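You operate a simulated robot arm through the tools that you are given. There is no shell and no other tool.

The job below is to be done with a simulated robot arm. You get a single attempt, and the scene is never put back.

JOB
Pull the grey pad out of the silver tray and push the black pad in.
Fine: clamp the tray first and leave it clamped; the old pad goes on the bench top; leave the third pad alone.

The check looks at the end state, three seconds after you hand in, the way a careful person would. Anything else that was tipped, shoved, dropped, spilled or broken makes it a failure.

ROBOT AND FRAMES
A 7-joint arm with a two-finger parallel gripper, fixed in place. Base frame: the origin is on the floor under the middle of its stand, x ahead of it, y to its left, z up; the work surface is at about z = 860. Lengths are in mm, angles in degrees, forces in N, time in s.
With the tool pointing down near the work surface it reaches from about 400 to 900 mm from the base axis. Its first joint turns from -143.0 to 143.0 degrees. Payload 3 kg.
The TCP is the grasp point between the finger pads, 30 mm short of the fingertips. In the tool frame z runs along the fingers and y along their closing line. Largest opening 94 mm; finger width 28, thickness 10; the body of the gripper, 50 by 96 mm, starts 55 mm behind the TCP.
Orientation is that of the tool frame in the base frame, as a unit quaternion [x, y, z, w]. With the fingers straight down and closing along the base's y, the tool's x points along the base's -x, its y along +y and its z along -z.

CONTROLS
- The arm moves only by the tool servo_tool. Its argument "commands" is text: rows parted by semicolons, each of 7 numbers parted by spaces: the opening, from 0 (shut) to 1 (fully open), then the shift along the tool's x, y, z in m, then the turn, a rotation vector about the tool's x, y, z in degrees. In form: gripper tx ty tz wx wy wz; .... A call has 1 to 20 rows; each row shifts and turns the commanded pose from where the row before left it, along the tool's axes as they then stand. Each row takes 0.2 s and may step no farther than 50 mm and 8.6 degrees from the row before; otherwise, or with a gripper value out of range, the whole call is refused. Where a pose cannot be reached the arm comes as near as it can. A force on the tool above 40 N (or 10 N above the force at the start of the call, whichever is more), or a blocked arm, ends the call early, and 0.2 s more pass. The fingers move at their own pace (about 72 mm/s each) and stop on an object; they squeeze with about 22 N. The grip force told is the motor's: it shows also when the fingers shut on nothing. Time passes only in rows, and 0.2 s behind the last, so rows that do not move let the fingers close. The reply holds the time, the measured pose of the TCP, the force on the tool along the base axes, the opening and the grip force, in the units named above and with some noise, with the torque about the TCP (base axes, N m) and any sound that the robot's microphone picked up, and new pictures: "views" is both (left out), scene, wrist or none.
- Cameras (640 x 400 px; columns grow to the right, rows downward): "scene" is fixed at [398.4, 498.5, 1620.5]; the picture's right is [-0.80, -0.60, 0.00], its down [-0.49, 0.65, -0.58] and it looks along [0.35, -0.47, -0.81] (base axes); focal length 316 px, centre (320, 200). "wrist" rides on the gripper at [76, 14, -102] in the tool frame; the picture's right is [-0.18, 0.98, 0.00], its down [-0.75, -0.14, -0.64] and it looks along [-0.63, -0.12, 0.77] (tool axes); focal length 243 px, centre (320, 200).
- measure_at(camera, pixels): for up to 12 pixels [column, row] of the newest picture of that camera ("zoom" is the newest enlarged one), the place [x, y, z] in the base frame of the surface seen there, good to about 2 mm. The clock stands still meanwhile.
- zoom(camera, box): a new picture of the part [left, top, right, bottom] of that camera's present view, enlarged. The clock stands still meanwhile.
- finish_job(): hands the job in; it is judged then, once.

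Unless the task says otherwise, let go and move clear before handing in.

The tools are called after "Request:" as a command line: name --argument value ..., lists and objects as JSON in quotes. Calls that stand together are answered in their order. servo_tool: Moves the arm, as the interface text tells. Its arguments: {"type":"object","properties":{"commands":{"type":"string"},"views":{"type":"string","enum":["both","scene","wrist","none"]}},"required":["commands"]} The other tools are called the same way: measure_at (camera, pixels) gives the place of the surface under pixels of a picture; zoom (camera, box) takes an enlarged picture of a part of a camera's view; finish_job () hands the job in.

At the start:

```text
time: 0.0
position: [648.5, -24.6, 1199.0]
tcp_rot: [0.0, 1.0, 0.0, -0.001]
ft_force: [-0.6, 0.5, 0.3]
moment: [0.01, 0.0, 0.02]
grip_width: 94.0
grip_force: 0.0
```

scene: 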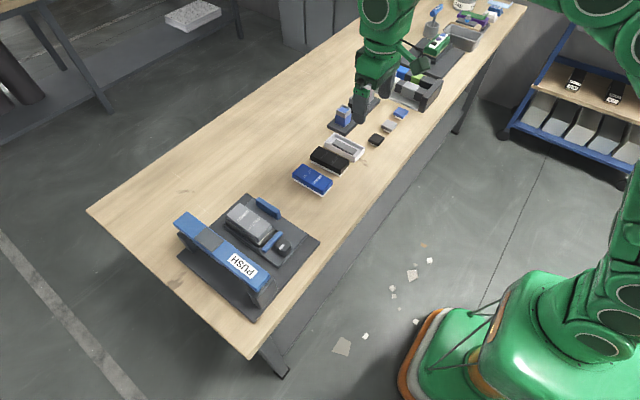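
wrist: 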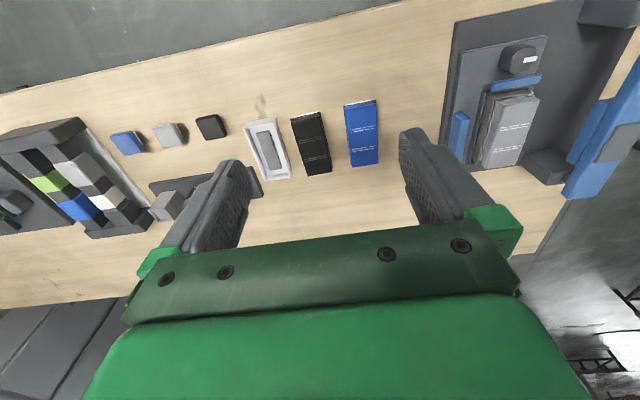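

The scene shows a dark fixture with a grey block around (250,225), a blue "PUSH" lever/bar near (225,250), and a blue pad, a black pad and a white frame near (312,180), (330,158), (345,147). I'll zoom in on these to understand them before moving.

Request:
zoom --camera "scene" --box '[160, 170, 340, 320]'

Request:
zoom --camera "scene" --box '[280, 90, 440, 200]'

Request:
zoom --camera "wrist" --box '[420, 0, 640, 220]'

Request:
zoom --camera "wrist" --box '[90, 80, 400, 210]'

```text
2.67 times, centred on (250, 245) of scene
```

zoom: 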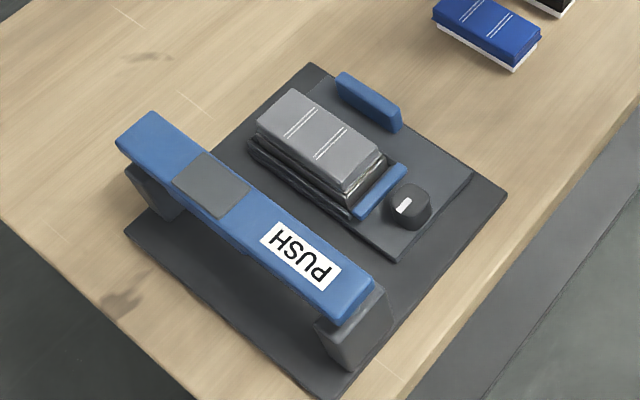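

```text
3.64 times, centred on (360, 145) of scene
```

zoom: 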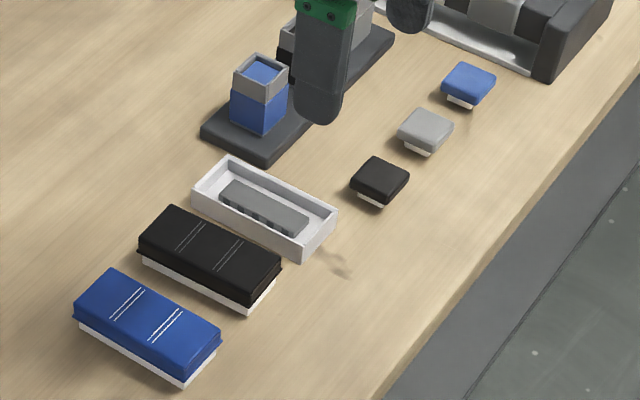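

```text
1.82 times, centred on (530, 110) of wrist
```

zoom: 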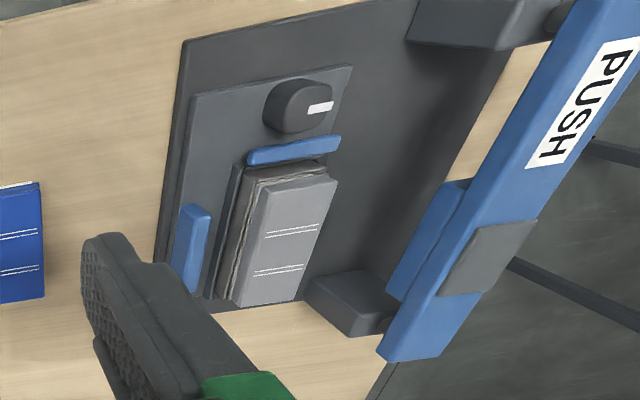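

```text
2.06 times, centred on (245, 145) of wrist
```

zoom: 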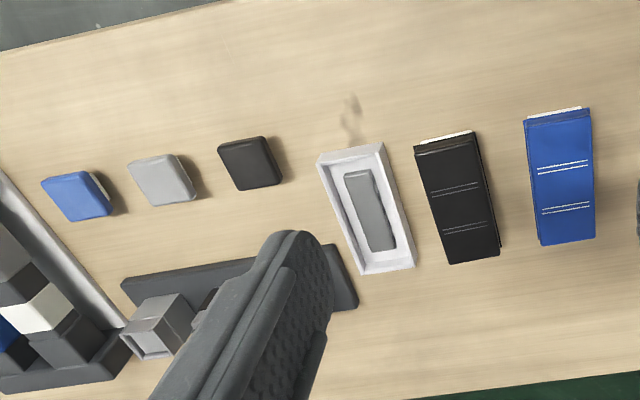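

The grey pad with two white lines sits in the fixture between two blue stops near a knob at (285,245). There is also a white/silver tray with something grey inside at (345,147). I'll zoom closer to tell which one is the silver tray and how it clamps.

Request:
zoom --camera "scene" --box '[220, 185, 310, 265]'

Request:
zoom --camera "scene" --box '[325, 130, 370, 170]'

Request:
zoom --camera "scene" --box '[360, 0, 530, 110]'

Request:
zoom --camera "wrist" --box '[0, 100, 270, 260]'

```text
5.00 times, centred on (265, 225) of scene
```

zoom: 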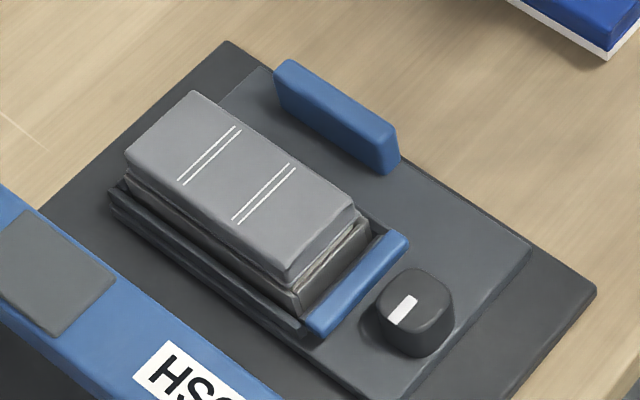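

```text
10.00 times, centred on (348, 150) of scene
```

zoom: 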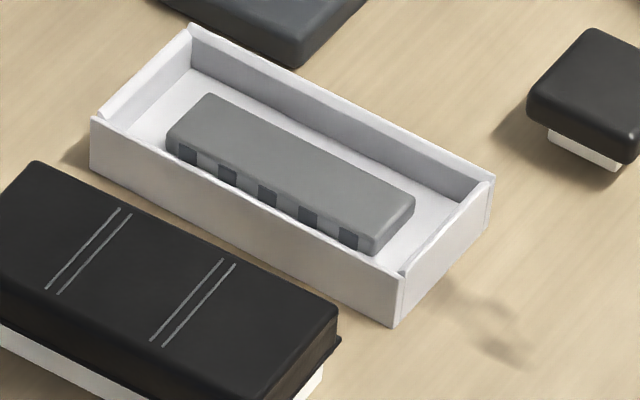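

```text
3.64 times, centred on (445, 55) of scene
```

zoom: 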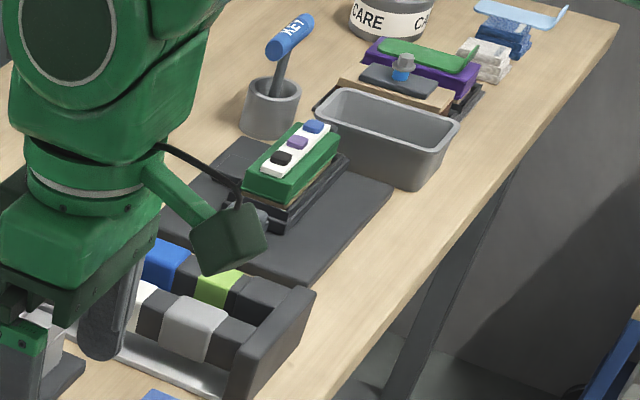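

```text
2.37 times, centred on (135, 180) of wrist
```

zoom: 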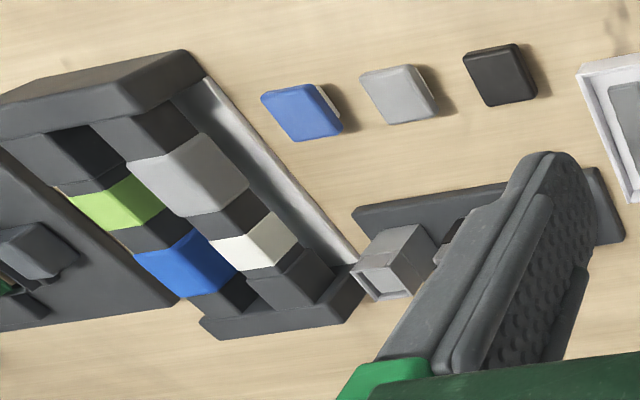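

The fixture pad is layered, resembles the black and blue bench pads, and sits in a dark recess. The white box holds a ribbed strip instead. I'll measure key points and then fly the wrist camera closer.

Request:
measure_at --camera "scene" --pixels '[[250, 222], [283, 245], [268, 207], [275, 241], [185, 220], [240, 265], [312, 178], [330, 158], [345, 148], [376, 139], [200, 243], [343, 112]]'

Request:
measure_at --camera "wrist" --pixels '[[510, 130], [520, 60], [460, 135], [515, 83], [595, 180], [630, 90], [548, 167], [560, 100], [362, 135], [312, 145], [267, 150], [210, 127]]'

```text
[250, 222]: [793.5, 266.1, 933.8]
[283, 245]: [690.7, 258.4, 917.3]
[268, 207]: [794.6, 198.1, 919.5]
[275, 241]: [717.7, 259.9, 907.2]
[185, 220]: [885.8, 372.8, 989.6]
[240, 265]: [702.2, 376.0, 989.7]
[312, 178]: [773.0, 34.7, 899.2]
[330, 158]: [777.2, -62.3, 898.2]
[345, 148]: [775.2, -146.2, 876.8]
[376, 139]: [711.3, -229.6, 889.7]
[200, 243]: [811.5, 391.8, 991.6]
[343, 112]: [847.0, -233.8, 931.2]
```

```text
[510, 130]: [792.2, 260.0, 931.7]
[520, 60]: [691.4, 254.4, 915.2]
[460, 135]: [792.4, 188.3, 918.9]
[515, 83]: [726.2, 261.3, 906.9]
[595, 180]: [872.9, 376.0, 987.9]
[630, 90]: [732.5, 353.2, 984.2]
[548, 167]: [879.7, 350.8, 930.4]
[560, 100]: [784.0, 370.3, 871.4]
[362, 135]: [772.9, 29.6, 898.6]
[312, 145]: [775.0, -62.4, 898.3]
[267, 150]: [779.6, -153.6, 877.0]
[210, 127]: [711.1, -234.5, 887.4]
```

The black pad is at (777,-62), the blue at (773,35), the grey pad in the fixture at (793,263,934), and the PUSH bar is at z≈990, y≈375. I'll move high over the approach side to look at the fixture closely with the wrist camera.

Request:
servo_tool --commands "1 0.002 0.039 0.010 0 0 0;1 0.002 0.039 0.010 0 0 0;1 0.002 0.039 0.010 0 0 0;1 0.002 0.039 0.010 0 0 0;1 0.002 0.039 0.010 0 0 0;1 0.002 0.039 0.010 0 0 0;1 0.002 0.039 0.010 0 0 0;1 0.002 0.039 0.010 0 0 0;1 0 0 0 0 0 0"

```text
time: 2.0
position: [632.2, 290.0, 1116.2]
tcp_rot: [0.0, 1.0, 0.0, 0.0]
ft_force: [-0.4, 0.2, 0.1]
moment: [0.0, 0.0, 0.0]
grip_width: 94.1
grip_force: 0.2
```

scene: 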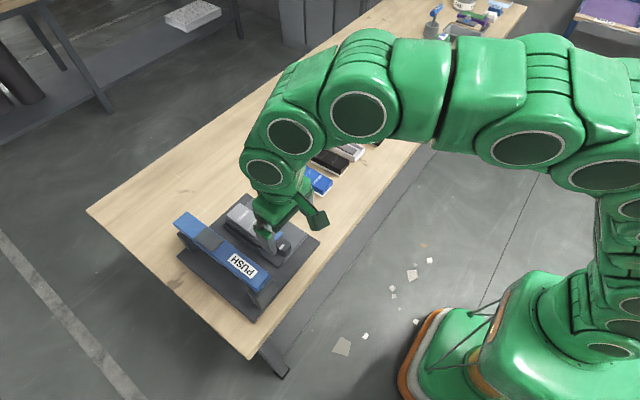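
wrist: 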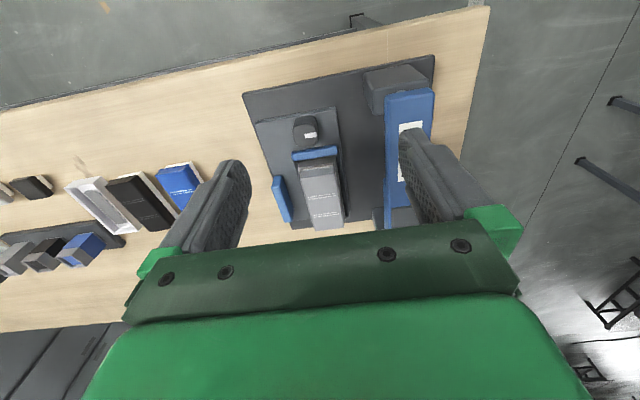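

The wrist view shows the fixture at (275–435, 60–230), with the knob at (305,130) and the grey pad at (320,190). I'll zoom on it.

Request:
zoom --camera "wrist" --box '[235, 50, 445, 240]'

Request:
zoom --camera "wrist" --box '[265, 105, 365, 235]'

Request:
zoom --camera "wrist" --box '[0, 150, 240, 290]'

```text
2.11 times, centred on (340, 145) of wrist
```

zoom: 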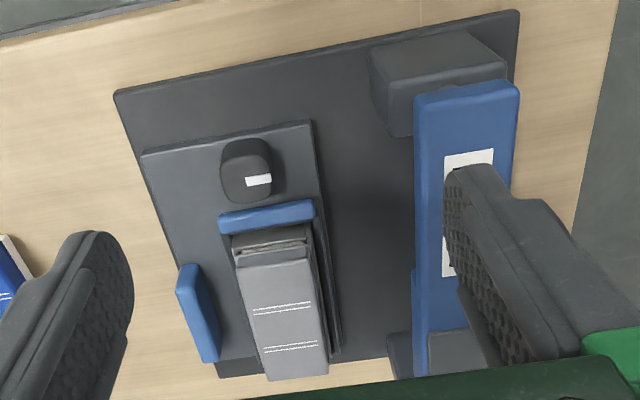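

```text
3.08 times, centred on (315, 170) of wrist
```

zoom: 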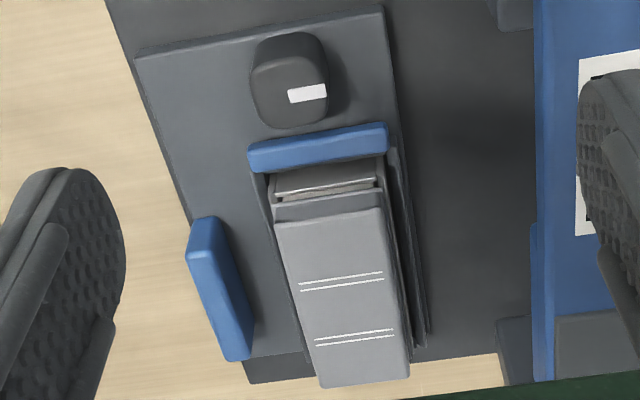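

```text
2.67 times, centred on (120, 220) of wrist
```

zoom: 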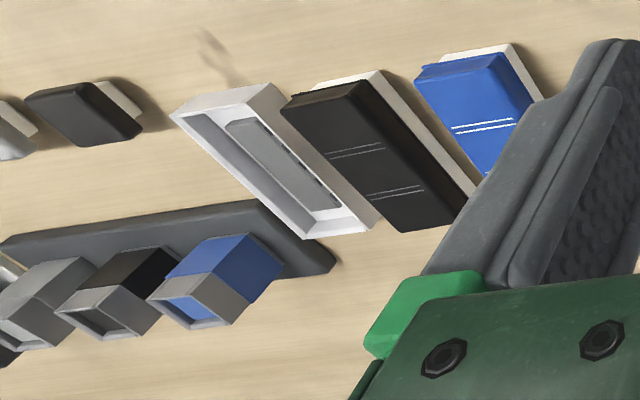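

I can't tell yet what the clamp is or how the tray looks from the side. I'll drop lower in front of the fixture and tilt the camera for a more horizontal look.

Request:
servo_tool --commands "1 0.012 0 0.038 0 0 0;1 0.012 0 0.038 0 0 0;1 0.012 0 0.038 0 0 0;1 0.012 0 0.030 0 -7.5 0;1 0 0 0 0 -7.5 0;1 0 0 0 0 -7.5 0;1 0 0 0 0 -7.5 0;1 0 0 0 0 0 0"

```text
time: 3.8
position: [585.3, 290.0, 974.3]
tcp_rot: [0.0, 0.966, -0.001, 0.26]
ft_force: [1.0, 0.2, 0.0]
moment: [-0.02, -0.02, -0.01]
grip_width: 93.8
grip_force: 0.0
```

scene: 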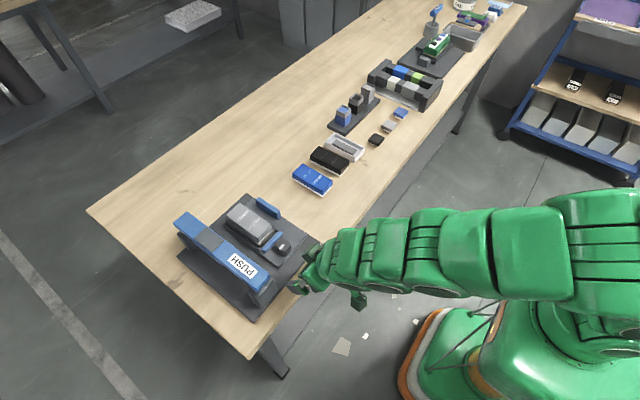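
wrist: 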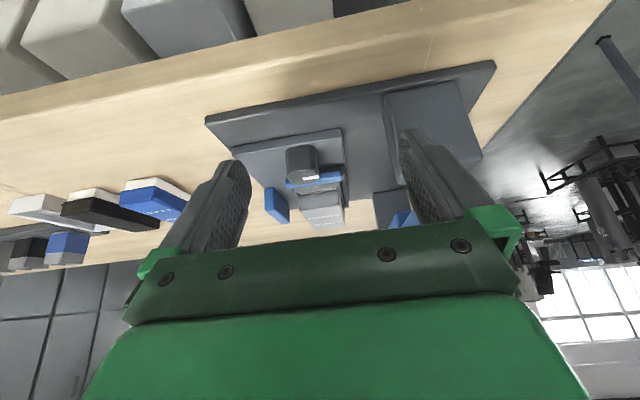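

The view is now more horizontal (and upside-down). I'll zoom on the fixture around (310,180) and on the other stations visible in the scene.

Request:
zoom --camera "wrist" --box '[250, 120, 410, 240]'

Request:
zoom --camera "scene" --box '[320, 60, 450, 165]'

Request:
zoom --camera "scene" --box '[170, 180, 330, 325]'

Request:
zoom --camera "scene" --box '[390, 0, 530, 90]'

```text
3.33 times, centred on (330, 180) of wrist
```

zoom: 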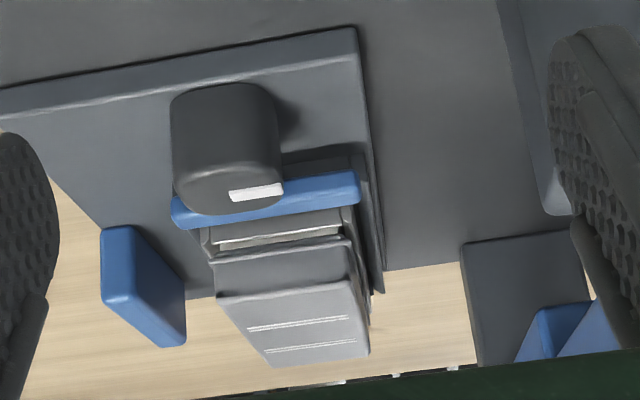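

```text
3.81 times, centred on (385, 112) of scene
```

zoom: 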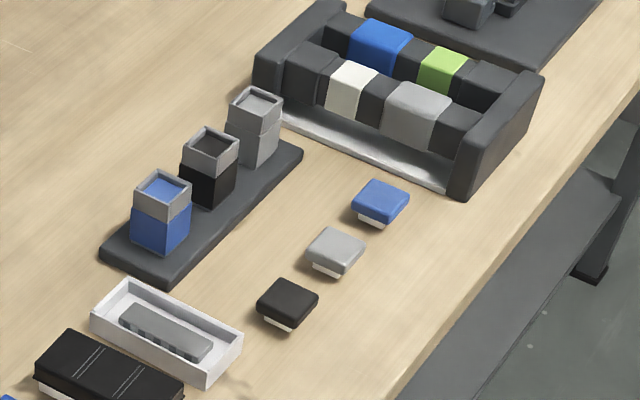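

```text
2.76 times, centred on (250, 252) of scene
```

zoom: 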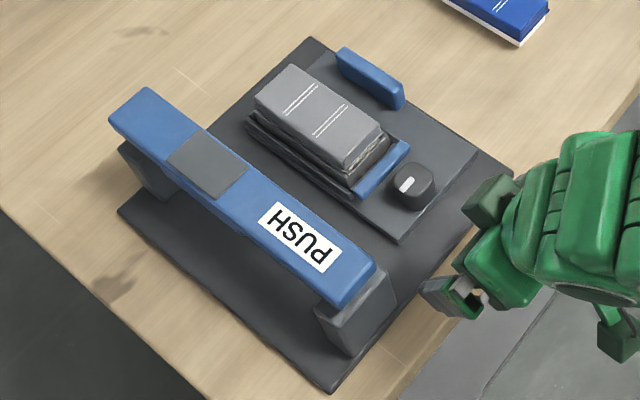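

```text
4.44 times, centred on (460, 45) of scene
```

zoom: 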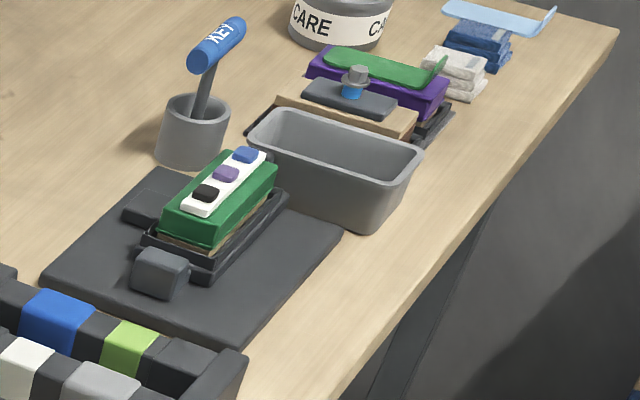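

The bar and fixture details are still unclear. I'll go back to vertical and come closer, about 250 mm from the clamp and knob, to see the tray edges.

Request:
servo_tool --commands "1 0 0 0 0 7.5 0;1 0 0 0 0 7.5 0;1 0 0 0 0 7.5 0;1 0 0 0 0 7.5 0;1 -0.025 -0.005 -0.013 0 0 0;1 -0.025 -0.005 -0.013 0 0 0;1 -0.025 -0.005 0 0 0 0;1 0 0 0 0 0 0"

```text
time: 5.6
position: [660.6, 273.9, 1002.1]
tcp_rot: [0.0, 1.0, -0.001, -0.001]
ft_force: [0.4, -0.8, 0.6]
moment: [-0.01, 0.04, -0.04]
grip_width: 93.6
grip_force: 0.1
```

scene: 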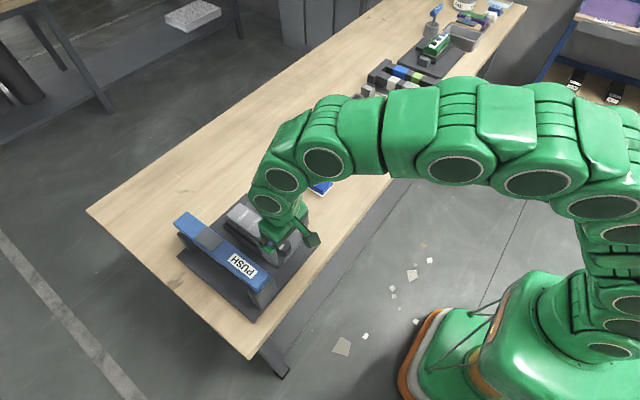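
wrist: 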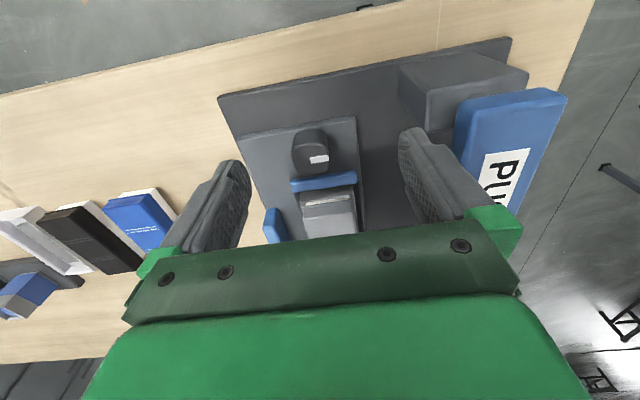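

Request:
zoom --camera "wrist" --box '[240, 110, 400, 245]'

Request:
zoom --camera "wrist" --box '[380, 30, 580, 220]'

Request:
zoom --camera "wrist" --box '[0, 170, 190, 330]'

```text
2.96 times, centred on (320, 178) of wrist
```

zoom: 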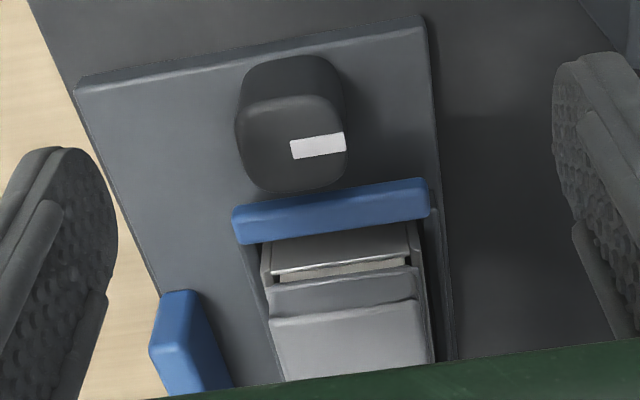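

```text
2.11 times, centred on (480, 125) of wrist
```

zoom: 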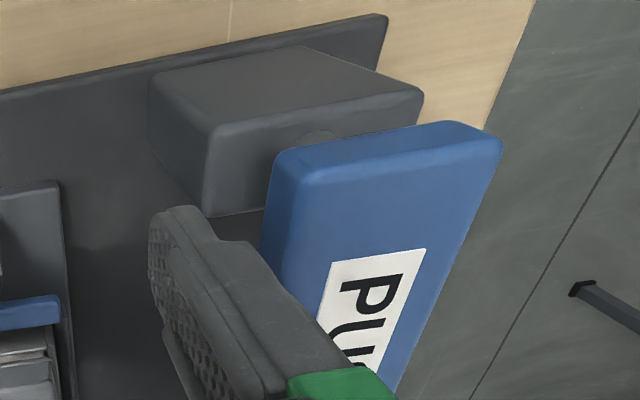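

```text
2.50 times, centred on (95, 250) of wrist
```

zoom: 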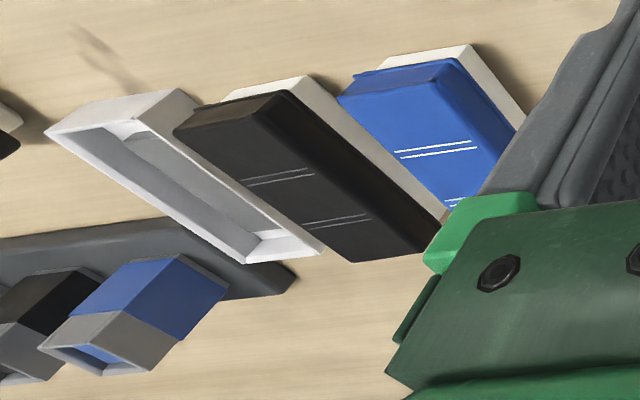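

The pad appears to be a cover with a lighter base in a silver-rimmed tray, held in a dark cradle with blue jaws and a knob. I'll measure geometry for the knob, jaws, tray, bar and posts.

Request:
measure_at --camera "wrist" --pixels '[[310, 136], [312, 168], [325, 182], [295, 187], [353, 180], [272, 225], [330, 196], [332, 201], [330, 208], [328, 225], [261, 150], [350, 150]]'

Request:
measure_at --camera "wrist" --pixels '[[430, 60], [505, 68], [460, 90], [480, 70], [465, 105], [555, 95], [520, 110], [470, 130], [530, 130], [385, 100], [230, 100], [508, 42]]'

Request:
measure_at --camera "scene" --pixels '[[178, 216], [200, 212], [258, 292], [270, 280], [262, 300], [245, 318], [185, 258], [318, 240], [212, 240], [178, 250], [190, 235], [225, 285]]'

```text
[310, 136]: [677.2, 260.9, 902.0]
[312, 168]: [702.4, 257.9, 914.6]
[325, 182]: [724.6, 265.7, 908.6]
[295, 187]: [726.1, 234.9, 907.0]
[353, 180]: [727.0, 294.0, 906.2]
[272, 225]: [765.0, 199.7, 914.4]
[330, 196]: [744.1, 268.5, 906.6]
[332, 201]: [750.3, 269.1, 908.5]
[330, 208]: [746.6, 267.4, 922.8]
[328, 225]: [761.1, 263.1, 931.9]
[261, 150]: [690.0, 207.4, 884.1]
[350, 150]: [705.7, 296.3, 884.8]
```

```text
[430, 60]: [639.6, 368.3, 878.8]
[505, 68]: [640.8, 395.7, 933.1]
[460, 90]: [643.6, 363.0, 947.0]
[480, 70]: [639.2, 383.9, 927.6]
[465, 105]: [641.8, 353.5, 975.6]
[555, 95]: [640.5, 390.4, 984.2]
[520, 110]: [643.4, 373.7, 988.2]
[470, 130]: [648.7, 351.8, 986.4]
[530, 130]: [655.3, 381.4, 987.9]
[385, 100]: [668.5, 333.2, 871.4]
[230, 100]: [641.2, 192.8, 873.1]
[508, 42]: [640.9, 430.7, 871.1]
```

```text
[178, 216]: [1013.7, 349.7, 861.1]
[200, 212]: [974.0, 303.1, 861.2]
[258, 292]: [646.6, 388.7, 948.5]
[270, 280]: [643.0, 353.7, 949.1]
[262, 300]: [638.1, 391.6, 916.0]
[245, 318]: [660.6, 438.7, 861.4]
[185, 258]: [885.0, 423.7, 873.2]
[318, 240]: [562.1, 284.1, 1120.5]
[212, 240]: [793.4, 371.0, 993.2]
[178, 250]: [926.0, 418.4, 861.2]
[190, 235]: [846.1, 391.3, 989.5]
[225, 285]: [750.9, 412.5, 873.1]
```

The knob is at (690,257) with top z≈917, the blue end jaw at (725,265,907), and the bar is at z 950–990 on posts at x≈650 and 880. I'll turn the camera to look along +y and see under the bar and at the cradle from the side.

Request:
servo_tool --commands "1 -0.029 -0.019 -0.022 0 0 0;1 -0.029 -0.019 -0.022 0 0 0;1 -0.029 -0.019 -0.022 0 0 0;1 0 0 0 0 0 -7.5;1 0 0 0 0 0 -7.5;1 0 0 0 0 0 -7.5;1 0 0 0 0 0 -7.5;1 0 0 0 0 0 -7.5;1 0 0 0 0 0 -7.5;1 0 0 0 0 0 -7.5;1 0 0 0 0 0 -7.5;1 0 0 0 0 0 -7.5;1 0 0 0 0 0 -7.5;1 0 0 0 0 0 -7.5;1 0 0 0 0 0 -7.5;1 0 0 0 0 0 0"

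```text
time: 9.0
position: [748.0, 216.7, 1066.5]
tcp_rot: [0.708, -0.706, 0.0, 0.001]
ft_force: [0.8, 0.5, 0.1]
moment: [-0.02, 0.04, 0.02]
grip_width: 94.2
grip_force: 0.1
```

scene: 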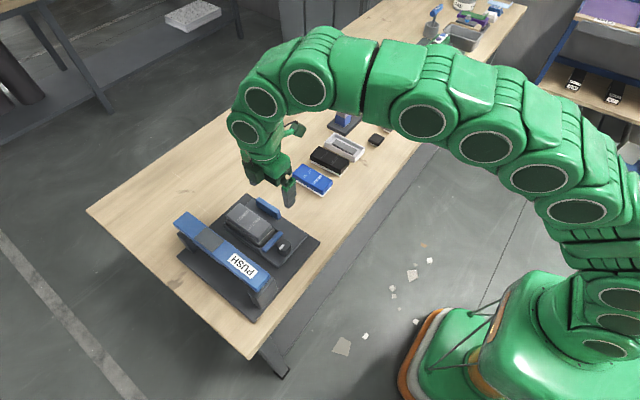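
wrist: 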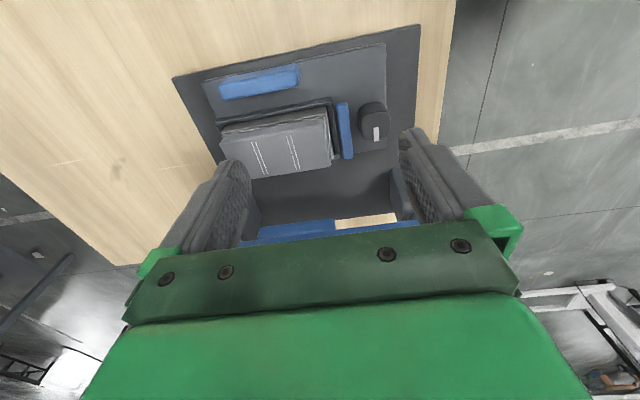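

The camera now looks along +y; the cradle is at (275,140), the knob at (375,125), and the bar underside at (330,225). Zooming.

Request:
zoom --camera "wrist" --box '[170, 20, 430, 185]'

Request:
zoom --camera "wrist" --box '[230, 150, 430, 260]'

Request:
measure_at --camera "wrist" --pixels '[[222, 90], [297, 75], [300, 90], [225, 98], [260, 85], [240, 125], [325, 112], [342, 115], [348, 150], [375, 115], [380, 45], [205, 90]]'

```text
2.42 times, centred on (300, 102) of wrist
```

zoom: 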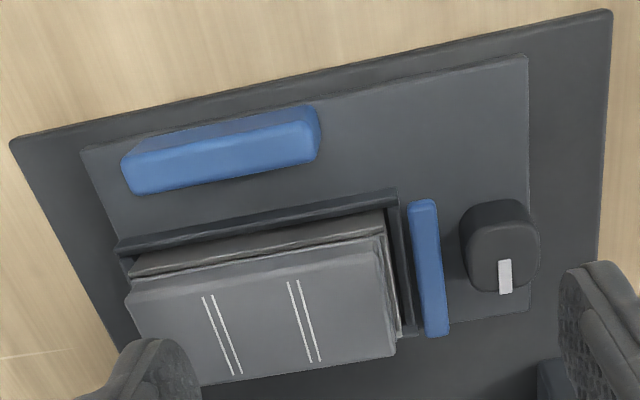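

```text
3.20 times, centred on (330, 205) of wrist
```

zoom: 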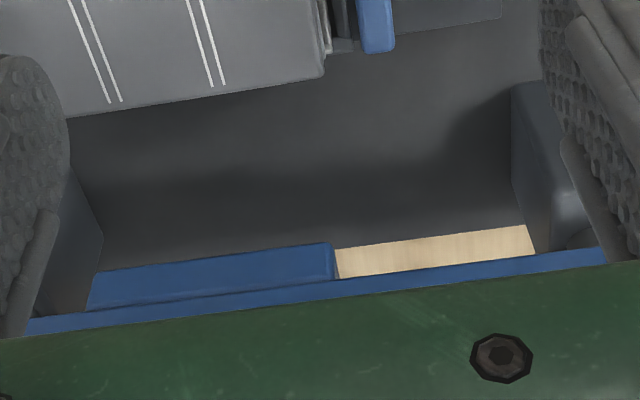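

```text
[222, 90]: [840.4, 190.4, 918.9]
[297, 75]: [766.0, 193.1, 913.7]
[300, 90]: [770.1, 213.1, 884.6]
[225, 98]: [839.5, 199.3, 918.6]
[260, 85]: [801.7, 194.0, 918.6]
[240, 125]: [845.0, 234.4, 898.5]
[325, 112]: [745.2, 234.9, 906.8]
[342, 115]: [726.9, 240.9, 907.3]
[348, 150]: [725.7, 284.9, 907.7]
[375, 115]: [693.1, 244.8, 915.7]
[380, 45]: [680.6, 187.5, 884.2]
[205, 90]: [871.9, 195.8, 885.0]
```

There's a blue block hanging under the far half of the bar, at (285,222). I'll tilt the camera up to see how the bar and its posts connect.

Request:
servo_tool --commands "1 0.030 0 0.0305 0 0 0;1 0.030 0 0.0305 0 0 0;1 0 0 0 0 -7.5 0;1 0 0 0 0 -7.5 0;1 0 0 0 0 -7.5 0;1 0 0 0 0 -7.5 0;1 0 0 0 0 0 0"

```text
time: 10.6
position: [746.8, 157.7, 1004.5]
tcp_rot: [-0.683, 0.683, 0.183, 0.184]
ft_force: [-0.3, 0.0, 0.2]
moment: [0.02, -0.04, 0.05]
grip_width: 93.8
grip_force: 0.1
```

scene: 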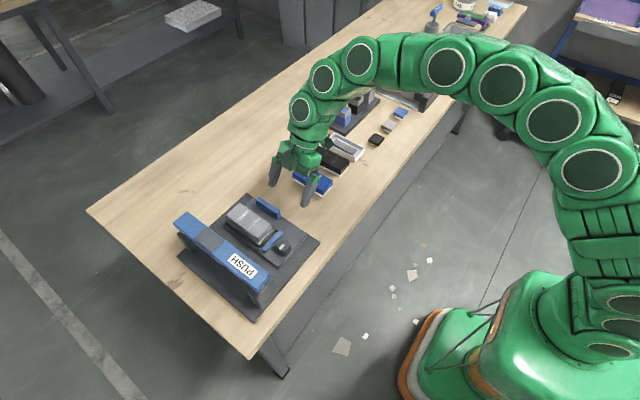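
wrist: 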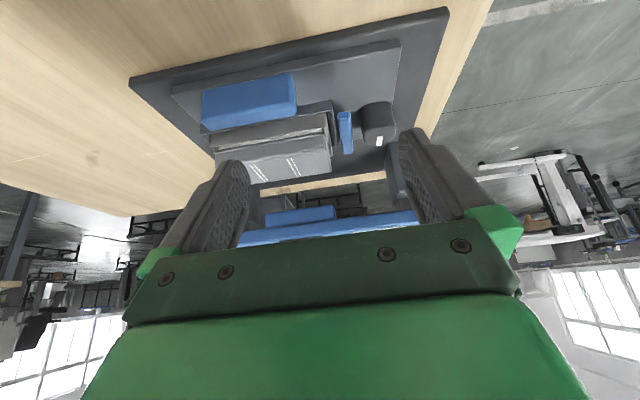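

Request:
zoom --camera "wrist" --box '[220, 120, 440, 255]'

Request:
zoom --camera "wrist" --box '[190, 60, 410, 190]'

Request:
measure_at --camera "wrist" --pixels '[[300, 212], [300, 220], [270, 222], [330, 208], [340, 228], [400, 215], [392, 180], [255, 215], [290, 190], [370, 178], [320, 230], [395, 195]]'

```text
2.91 times, centred on (330, 188) of wrist
```

zoom: 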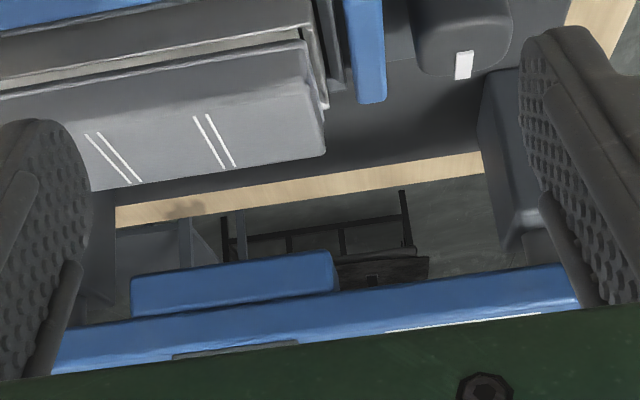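

```text
2.91 times, centred on (300, 125) of wrist
```

zoom: 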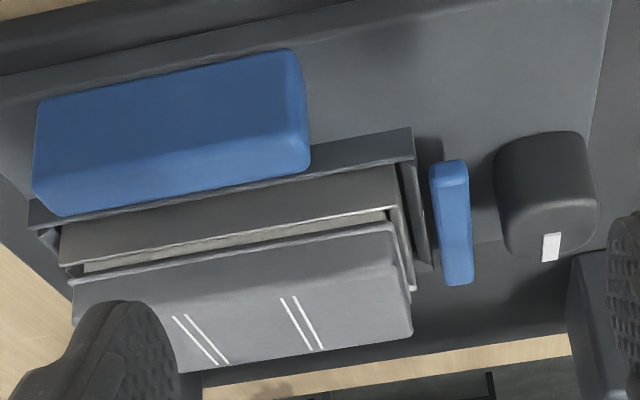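

```text
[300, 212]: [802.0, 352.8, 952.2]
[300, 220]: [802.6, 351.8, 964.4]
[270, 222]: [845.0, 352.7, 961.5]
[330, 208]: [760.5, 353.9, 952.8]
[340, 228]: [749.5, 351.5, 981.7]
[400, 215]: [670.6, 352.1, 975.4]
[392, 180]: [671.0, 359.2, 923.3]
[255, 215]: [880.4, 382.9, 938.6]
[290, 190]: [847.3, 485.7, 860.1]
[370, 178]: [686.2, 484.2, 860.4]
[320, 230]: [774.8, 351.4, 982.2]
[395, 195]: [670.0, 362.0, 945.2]
```

The bar is a bridge at z 968–990 with a block under its far half, and nothing sits beneath it. I'll zoom tightly at the cradle's near end, jaw and knob, since zooms stay crisp.

Request:
zoom --camera "wrist" --box '[290, 90, 410, 165]'

Request:
zoom --camera "wrist" --box '[190, 65, 310, 160]'

Request:
zoom --camera "scene" --box '[220, 195, 305, 260]'

Request:
zoom --camera "scene" --box '[255, 225, 300, 260]'

```text
5.33 times, centred on (350, 128) of wrist
```

zoom: 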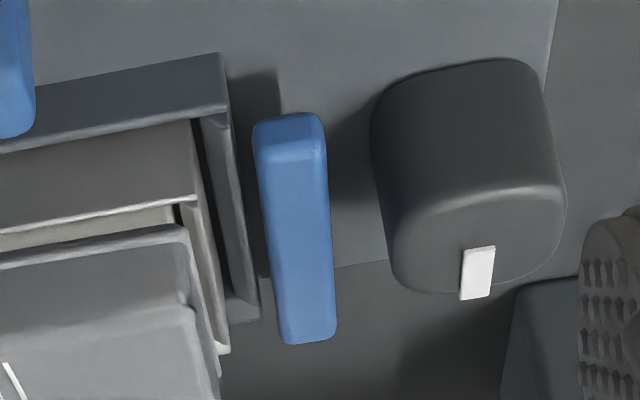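

```text
4.21 times, centred on (250, 112) of wrist
```

zoom: 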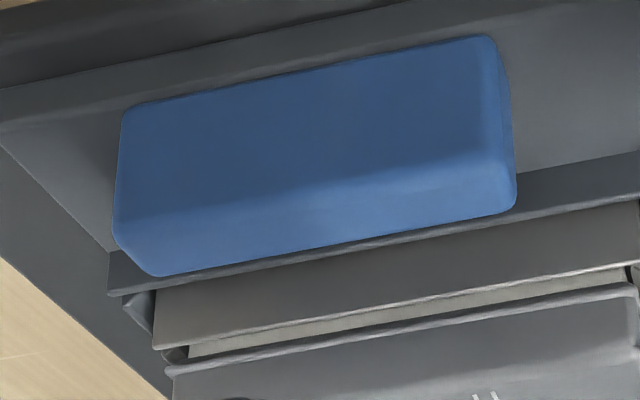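

```text
6.15 times, centred on (262, 228) of scene
```

zoom: 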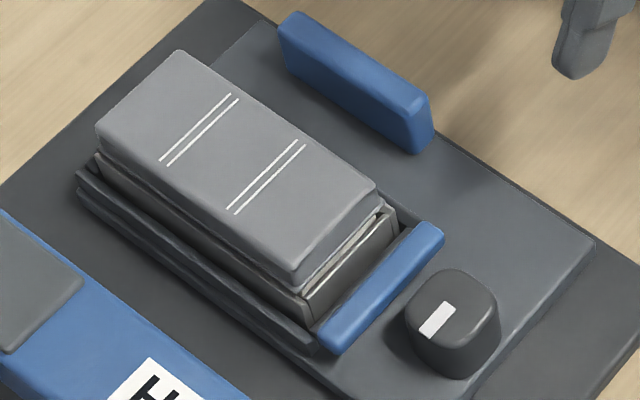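

```text
11.43 times, centred on (278, 242) of scene
```

zoom: 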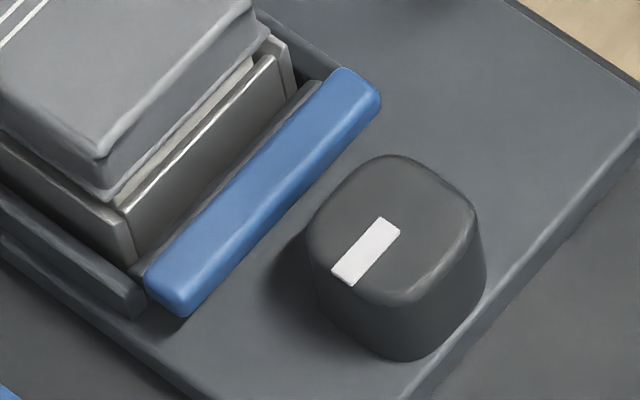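

The silver-grey metal tray holding the grey pad sits in the dark cradle. The blue end jaw and blue side jaw belong to the clamp, and the knob at (283,245) has a white mark pointing toward +y. I'll measure the knob precisely on the zoom so I can grip it.

Request:
measure_at --camera "zoom" --pixels '[[318, 238], [390, 165], [468, 215], [415, 292], [392, 230], [385, 225], [345, 278], [362, 80], [180, 290], [290, 60], [130, 255], [480, 270]]'

Request:
measure_at --camera "scene" --pixels '[[243, 203], [228, 217], [253, 247], [273, 235], [233, 222], [262, 246], [272, 222], [258, 199], [262, 210], [245, 240], [296, 198], [230, 225]]'

```text
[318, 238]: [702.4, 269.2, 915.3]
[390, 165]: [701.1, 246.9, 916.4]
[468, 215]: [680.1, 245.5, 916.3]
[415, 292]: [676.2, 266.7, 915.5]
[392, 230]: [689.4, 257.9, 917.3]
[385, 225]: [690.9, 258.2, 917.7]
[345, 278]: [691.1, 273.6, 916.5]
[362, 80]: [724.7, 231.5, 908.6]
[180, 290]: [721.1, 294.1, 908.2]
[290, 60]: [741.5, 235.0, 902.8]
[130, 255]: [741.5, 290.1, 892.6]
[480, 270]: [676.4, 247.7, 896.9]
```

```text
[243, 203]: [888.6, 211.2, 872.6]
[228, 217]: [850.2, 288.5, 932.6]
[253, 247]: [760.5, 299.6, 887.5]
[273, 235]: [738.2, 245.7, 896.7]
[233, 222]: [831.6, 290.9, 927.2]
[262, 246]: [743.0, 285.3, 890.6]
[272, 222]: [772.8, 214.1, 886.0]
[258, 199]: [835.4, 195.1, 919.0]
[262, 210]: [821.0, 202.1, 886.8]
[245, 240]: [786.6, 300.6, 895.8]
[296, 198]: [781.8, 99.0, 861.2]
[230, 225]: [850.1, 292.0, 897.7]
```

The knob is centred near (690,257.5), is about 34 mm square with its top at z≈917, and its mark points +y. I'll level the tool, yaw back to 0 and move above the knob to grip its ±y faces.

Request:
servo_tool --commands "1 0 0 0 0 7.5 0;1 0 0 0 0 7.5 0;1 0 0 0 0 7.5 0;1 0 0 0 0 7.5 0;1 0 0 0 0 0 7.5;1 0 0 0 0 0 7.5;1 0 0 0 0 0 7.5;1 0 0 0 0 0 7.5;1 0 0 0 0 0 7.5;1 0 0 0 0 0 7.5;1 0 0 0 0 0 7.5;1 0 0 0 0 0 7.5;1 0 0 0 0 0 7.5;1 0 0 0 0 0 7.5;1 0 0 0 0 0 7.5;1 0 0 0 0 0 7.5;0.65 0.020 0.033 0 0 0 0;0.65 0.020 0.033 0 0 0 0;0.65 0.020 0.033 0 0 0 0;0.65 0 0 0 0 0 0"

```text
time: 14.8
position: [689.5, 254.5, 1005.8]
tcp_rot: [0.001, 1.0, 0.0, 0.0]
ft_force: [-0.6, -0.2, 0.1]
moment: [-0.02, 0.04, -0.03]
grip_width: 61.4
grip_force: 0.0
```

scene: 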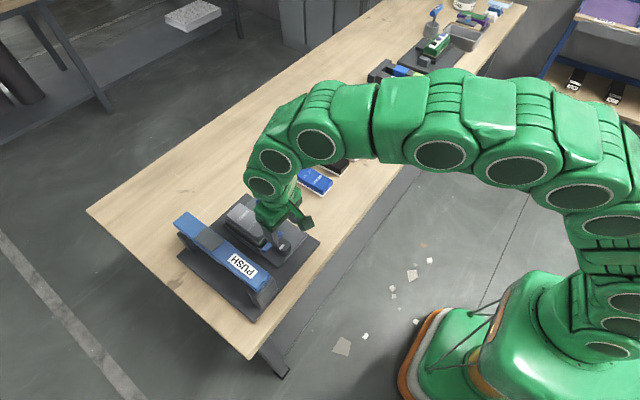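
wrist: 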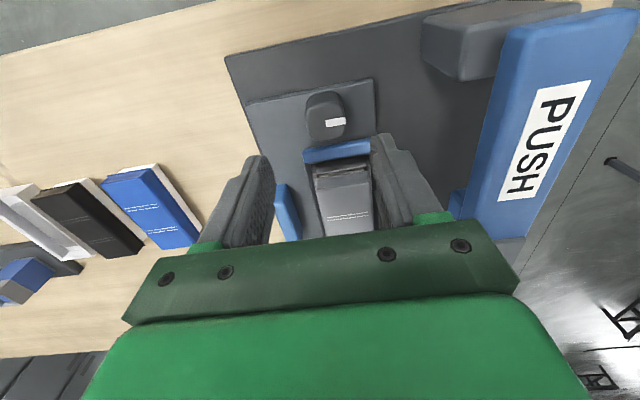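

I'm above the knob now. I'll double-check its edges from the wrist view before descending.

Request:
zoom --camera "wrist" --box '[280, 75, 390, 175]'

```text
4.00 times, centred on (335, 125) of wrist
```

zoom: 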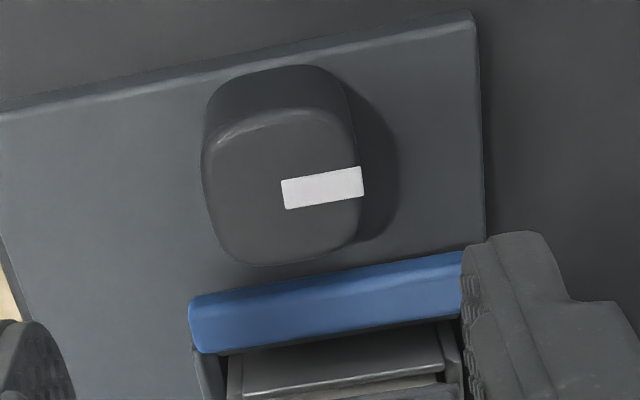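

Request:
measure_at --camera "zoom" --pixels '[[212, 190], [352, 185], [275, 115], [290, 255], [285, 190], [362, 180], [325, 275], [325, 330], [200, 330], [455, 275], [270, 90], [345, 120]]'

```text
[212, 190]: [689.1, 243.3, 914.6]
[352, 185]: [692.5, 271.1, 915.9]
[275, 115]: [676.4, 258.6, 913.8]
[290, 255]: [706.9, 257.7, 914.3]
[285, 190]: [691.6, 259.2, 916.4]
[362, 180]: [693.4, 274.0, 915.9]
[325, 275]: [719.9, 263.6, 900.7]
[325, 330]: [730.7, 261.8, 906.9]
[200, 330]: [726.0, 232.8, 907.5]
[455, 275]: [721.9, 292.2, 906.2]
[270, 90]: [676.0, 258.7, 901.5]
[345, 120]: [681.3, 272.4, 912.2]
```

The knob spans x 675–708 and y 242–274, and the jaw's near face is at x≈719.5 with its top at 908. I'll descend with the fingers offset slightly to −x, tips at about z 906, and close on the knob.

Request:
servo_tool --commands "0.65 0.003 0.0035 0.035 0 0 0;0.65 0 0 0.035 0 0 0;0.65 0 0 0 0 0 0;0.2 0 0 0 0 0 0;0.2 0 0 0 0 0 0;0.2 0 0 0 0 0 0"

```text
time: 16.2
position: [686.2, 259.2, 937.0]
tcp_rot: [0.0, 1.0, 0.001, 0.0]
ft_force: [5.9, 24.5, -12.4]
moment: [0.51, -0.23, 0.11]
grip_width: 34.7
grip_force: 44.6
```

scene: 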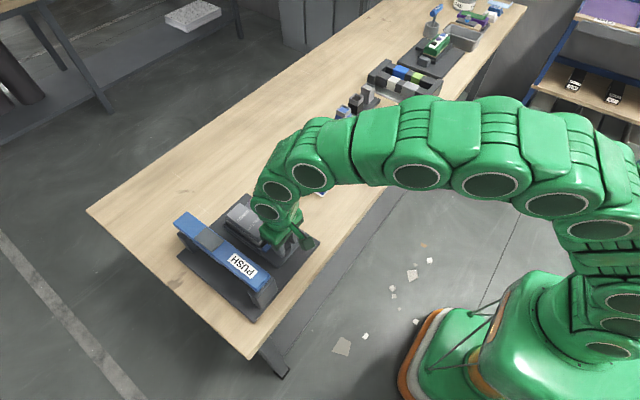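
wrist: 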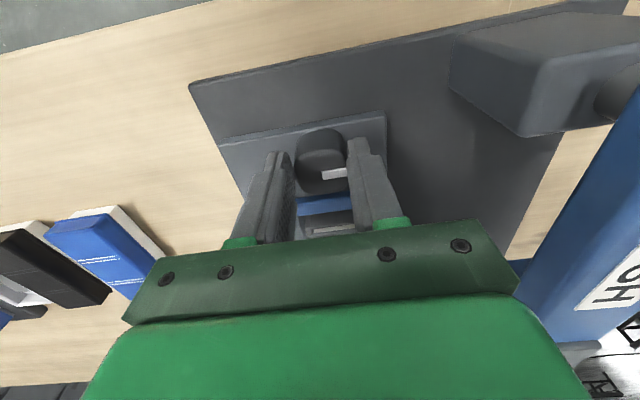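

The knob is gripped (width 34.7), but there's a 24 N side force in +y, so my centring is slightly off. I'll nudge +y to relax it.

Request:
servo_tool --commands "0.2 0 0.001 0 0 0 0;0.2 0 0 0 0 0 0" --views "none"

```text
time: 16.8
position: [685.9, 258.9, 937.5]
tcp_rot: [0.0, 1.0, 0.0, 0.001]
ft_force: [13.8, 12.4, 6.4]
moment: [0.23, -0.08, 0.05]
grip_width: 34.3
grip_force: 45.0
```

Moving +y halved the side force (24→12 N). I'll nudge another 1 mm in +y and a touch in +x.

Request:
servo_tool --commands "0.2 -0.001 0.001 0 0 0 0;0.2 0 0 0 0 0 0" --views "none"

```text
time: 17.4
position: [685.8, 260.4, 936.6]
tcp_rot: [0.001, 1.0, 0.0, 0.001]
ft_force: [6.6, -3.1, 14.1]
moment: [-0.26, 0.46, 0.0]
grip_width: 34.4
grip_force: 45.4
```

Side forces are now small. I'll try a small clockwise (seen from above) turn of 10° and watch the torque and the picture.

Request:
servo_tool --commands "0.2 0 0.0005 0 0 0 5;0.2 0 0.0005 0 0 0 5;0.2 0 0 0 0 0 0"

```text
time: 18.2
position: [686.9, 261.7, 936.0]
tcp_rot: [0.089, 0.996, -0.001, 0.001]
ft_force: [10.4, -2.3, 27.2]
moment: [-0.27, -0.88, 0.02]
grip_width: 34.6
grip_force: 45.0
```

scene: 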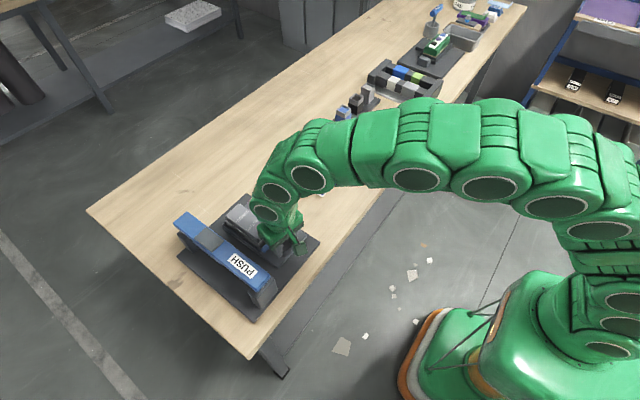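
wrist: 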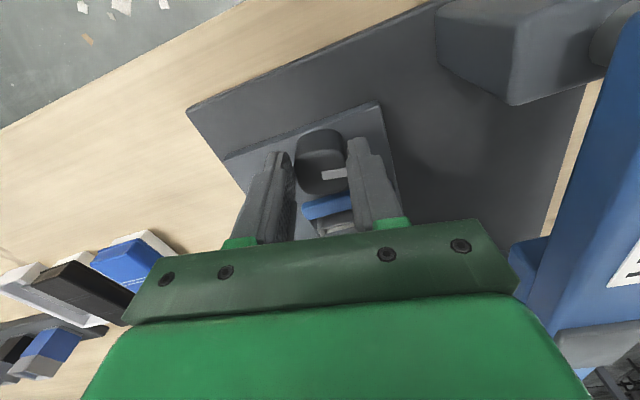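

The knob seems to turn with the fingers (mark at (333,174) stays between them), but the upward force has grown to 27 N. I'll relax z slightly and zoom in to see whether the jaw has moved.

Request:
servo_tool --commands "0.2 0 0 -0.0015 0 0 0;0.2 0 0 0 0 0 0" --views "both"

Request:
zoom --camera "wrist" --box '[260, 110, 410, 240]'

Request:
zoom --camera "scene" --box '[220, 185, 325, 265]'

```text
time: 18.8
position: [686.9, 261.8, 937.3]
tcp_rot: [0.087, 0.996, 0.0, 0.001]
ft_force: [20.4, -0.2, 5.8]
moment: [0.14, -1.4, 0.02]
grip_width: 34.5
grip_force: 44.4
```

scene: 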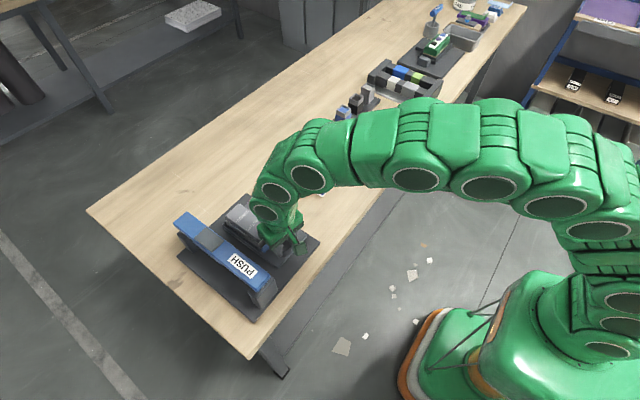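
wrist: 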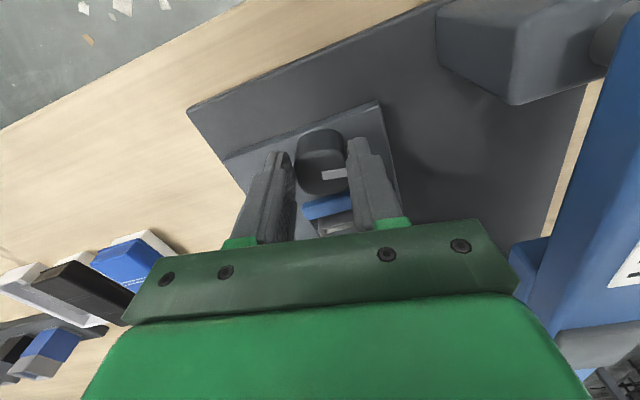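

```text
3.08 times, centred on (335, 175) of wrist
```

zoom: 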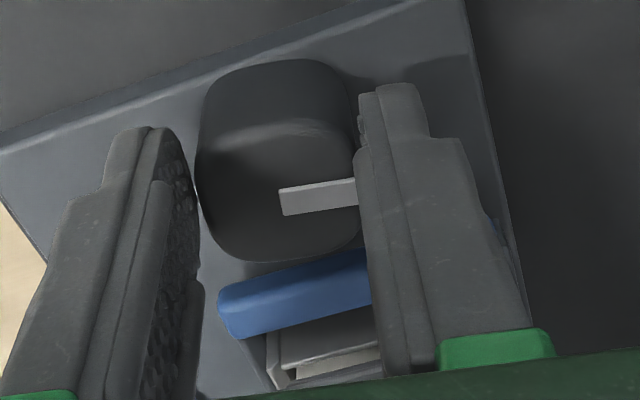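

```text
5.00 times, centred on (272, 225) of scene
```

zoom: 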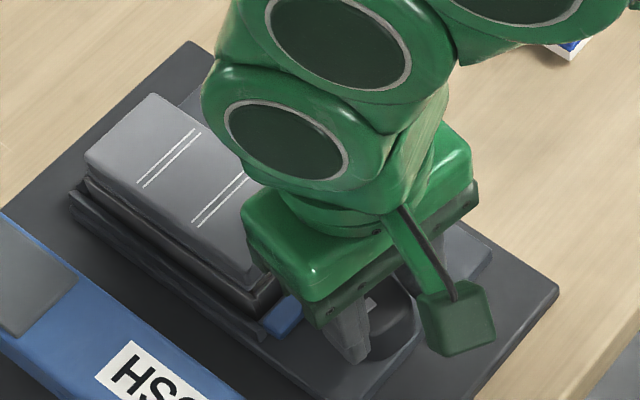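

The knob turns with low torque and the jaw is still visible at (325,207). I'll measure whether the jaws have moved from x≈719.5–731 and y≈187–213.

Request:
measure_at --camera "wrist" --pixels '[[320, 204], [335, 201], [325, 210], [330, 207], [335, 174], [322, 160], [322, 145], [320, 190]]'

Request:
measure_at --camera "scene" --pixels '[[276, 247], [280, 245], [277, 249], [250, 222], [245, 205]]'

```text
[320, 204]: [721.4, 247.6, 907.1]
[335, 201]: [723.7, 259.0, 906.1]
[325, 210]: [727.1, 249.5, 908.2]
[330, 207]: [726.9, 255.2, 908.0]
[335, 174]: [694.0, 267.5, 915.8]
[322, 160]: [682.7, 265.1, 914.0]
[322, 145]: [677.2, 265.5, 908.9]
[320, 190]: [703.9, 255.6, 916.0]
```

```text
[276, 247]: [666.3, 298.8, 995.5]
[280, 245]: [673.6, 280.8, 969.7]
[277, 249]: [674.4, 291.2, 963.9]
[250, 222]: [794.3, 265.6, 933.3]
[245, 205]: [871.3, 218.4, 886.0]
```

The jaw hasn't noticeably moved after 10°. I'll keep turning clockwise in small steps while relieving the +x side force.

Request:
servo_tool --commands "0.2 -0.0012 0 0 0 0 0;0.2 0 0.0003 0 0 0 5;0.2 0 0.0003 0 0 0 5;0.2 0 0 0 0 0 0" --views "wrist"

```text
time: 19.8
position: [686.2, 262.0, 936.0]
tcp_rot: [0.174, 0.985, -0.001, -0.002]
ft_force: [-4.6, -1.3, -8.0]
moment: [0.32, 0.19, -0.05]
grip_width: 34.3
grip_force: 44.8
```

wrist: 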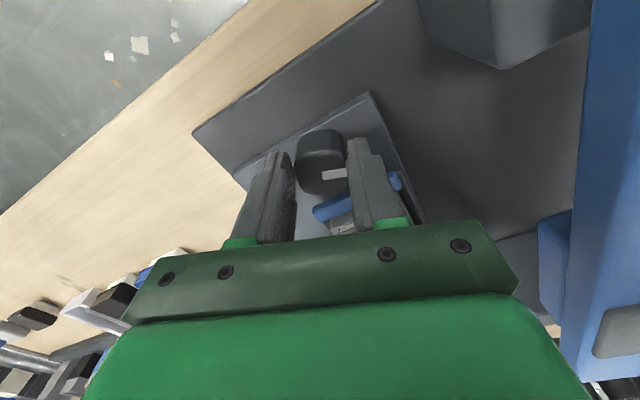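

Forces are low at 20°. I'll check the jaw position again and continue.

Request:
measure_at --camera "wrist" --pixels '[[325, 208], [335, 205], [330, 212], [335, 210], [395, 180], [340, 222]]'

Request:
servo_tool --commands "0.2 0 0.0004 0 0 0 5;0.2 0 0.0004 0 0 0 5;0.2 0 0 0 0 0 0" --views "wrist"

```text
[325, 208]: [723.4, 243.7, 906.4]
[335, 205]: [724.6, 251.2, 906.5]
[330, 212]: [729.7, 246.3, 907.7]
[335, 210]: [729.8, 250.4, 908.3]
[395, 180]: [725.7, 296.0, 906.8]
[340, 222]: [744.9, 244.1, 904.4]
```

```text
time: 20.6
position: [686.7, 263.9, 936.9]
tcp_rot: [0.259, 0.966, -0.001, -0.001]
ft_force: [-1.7, 0.3, -28.7]
moment: [0.5, 0.07, -0.04]
grip_width: 34.5
grip_force: 44.7
```

wrist: 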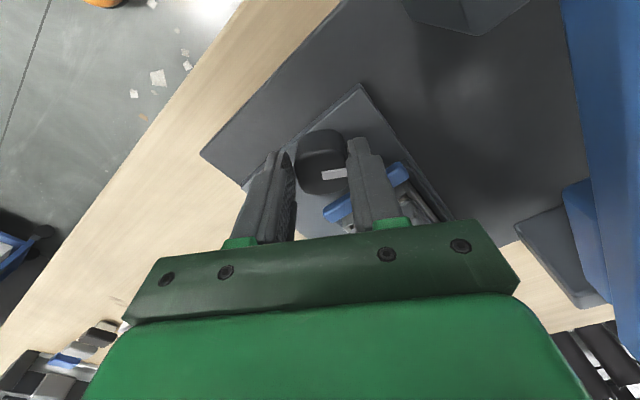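

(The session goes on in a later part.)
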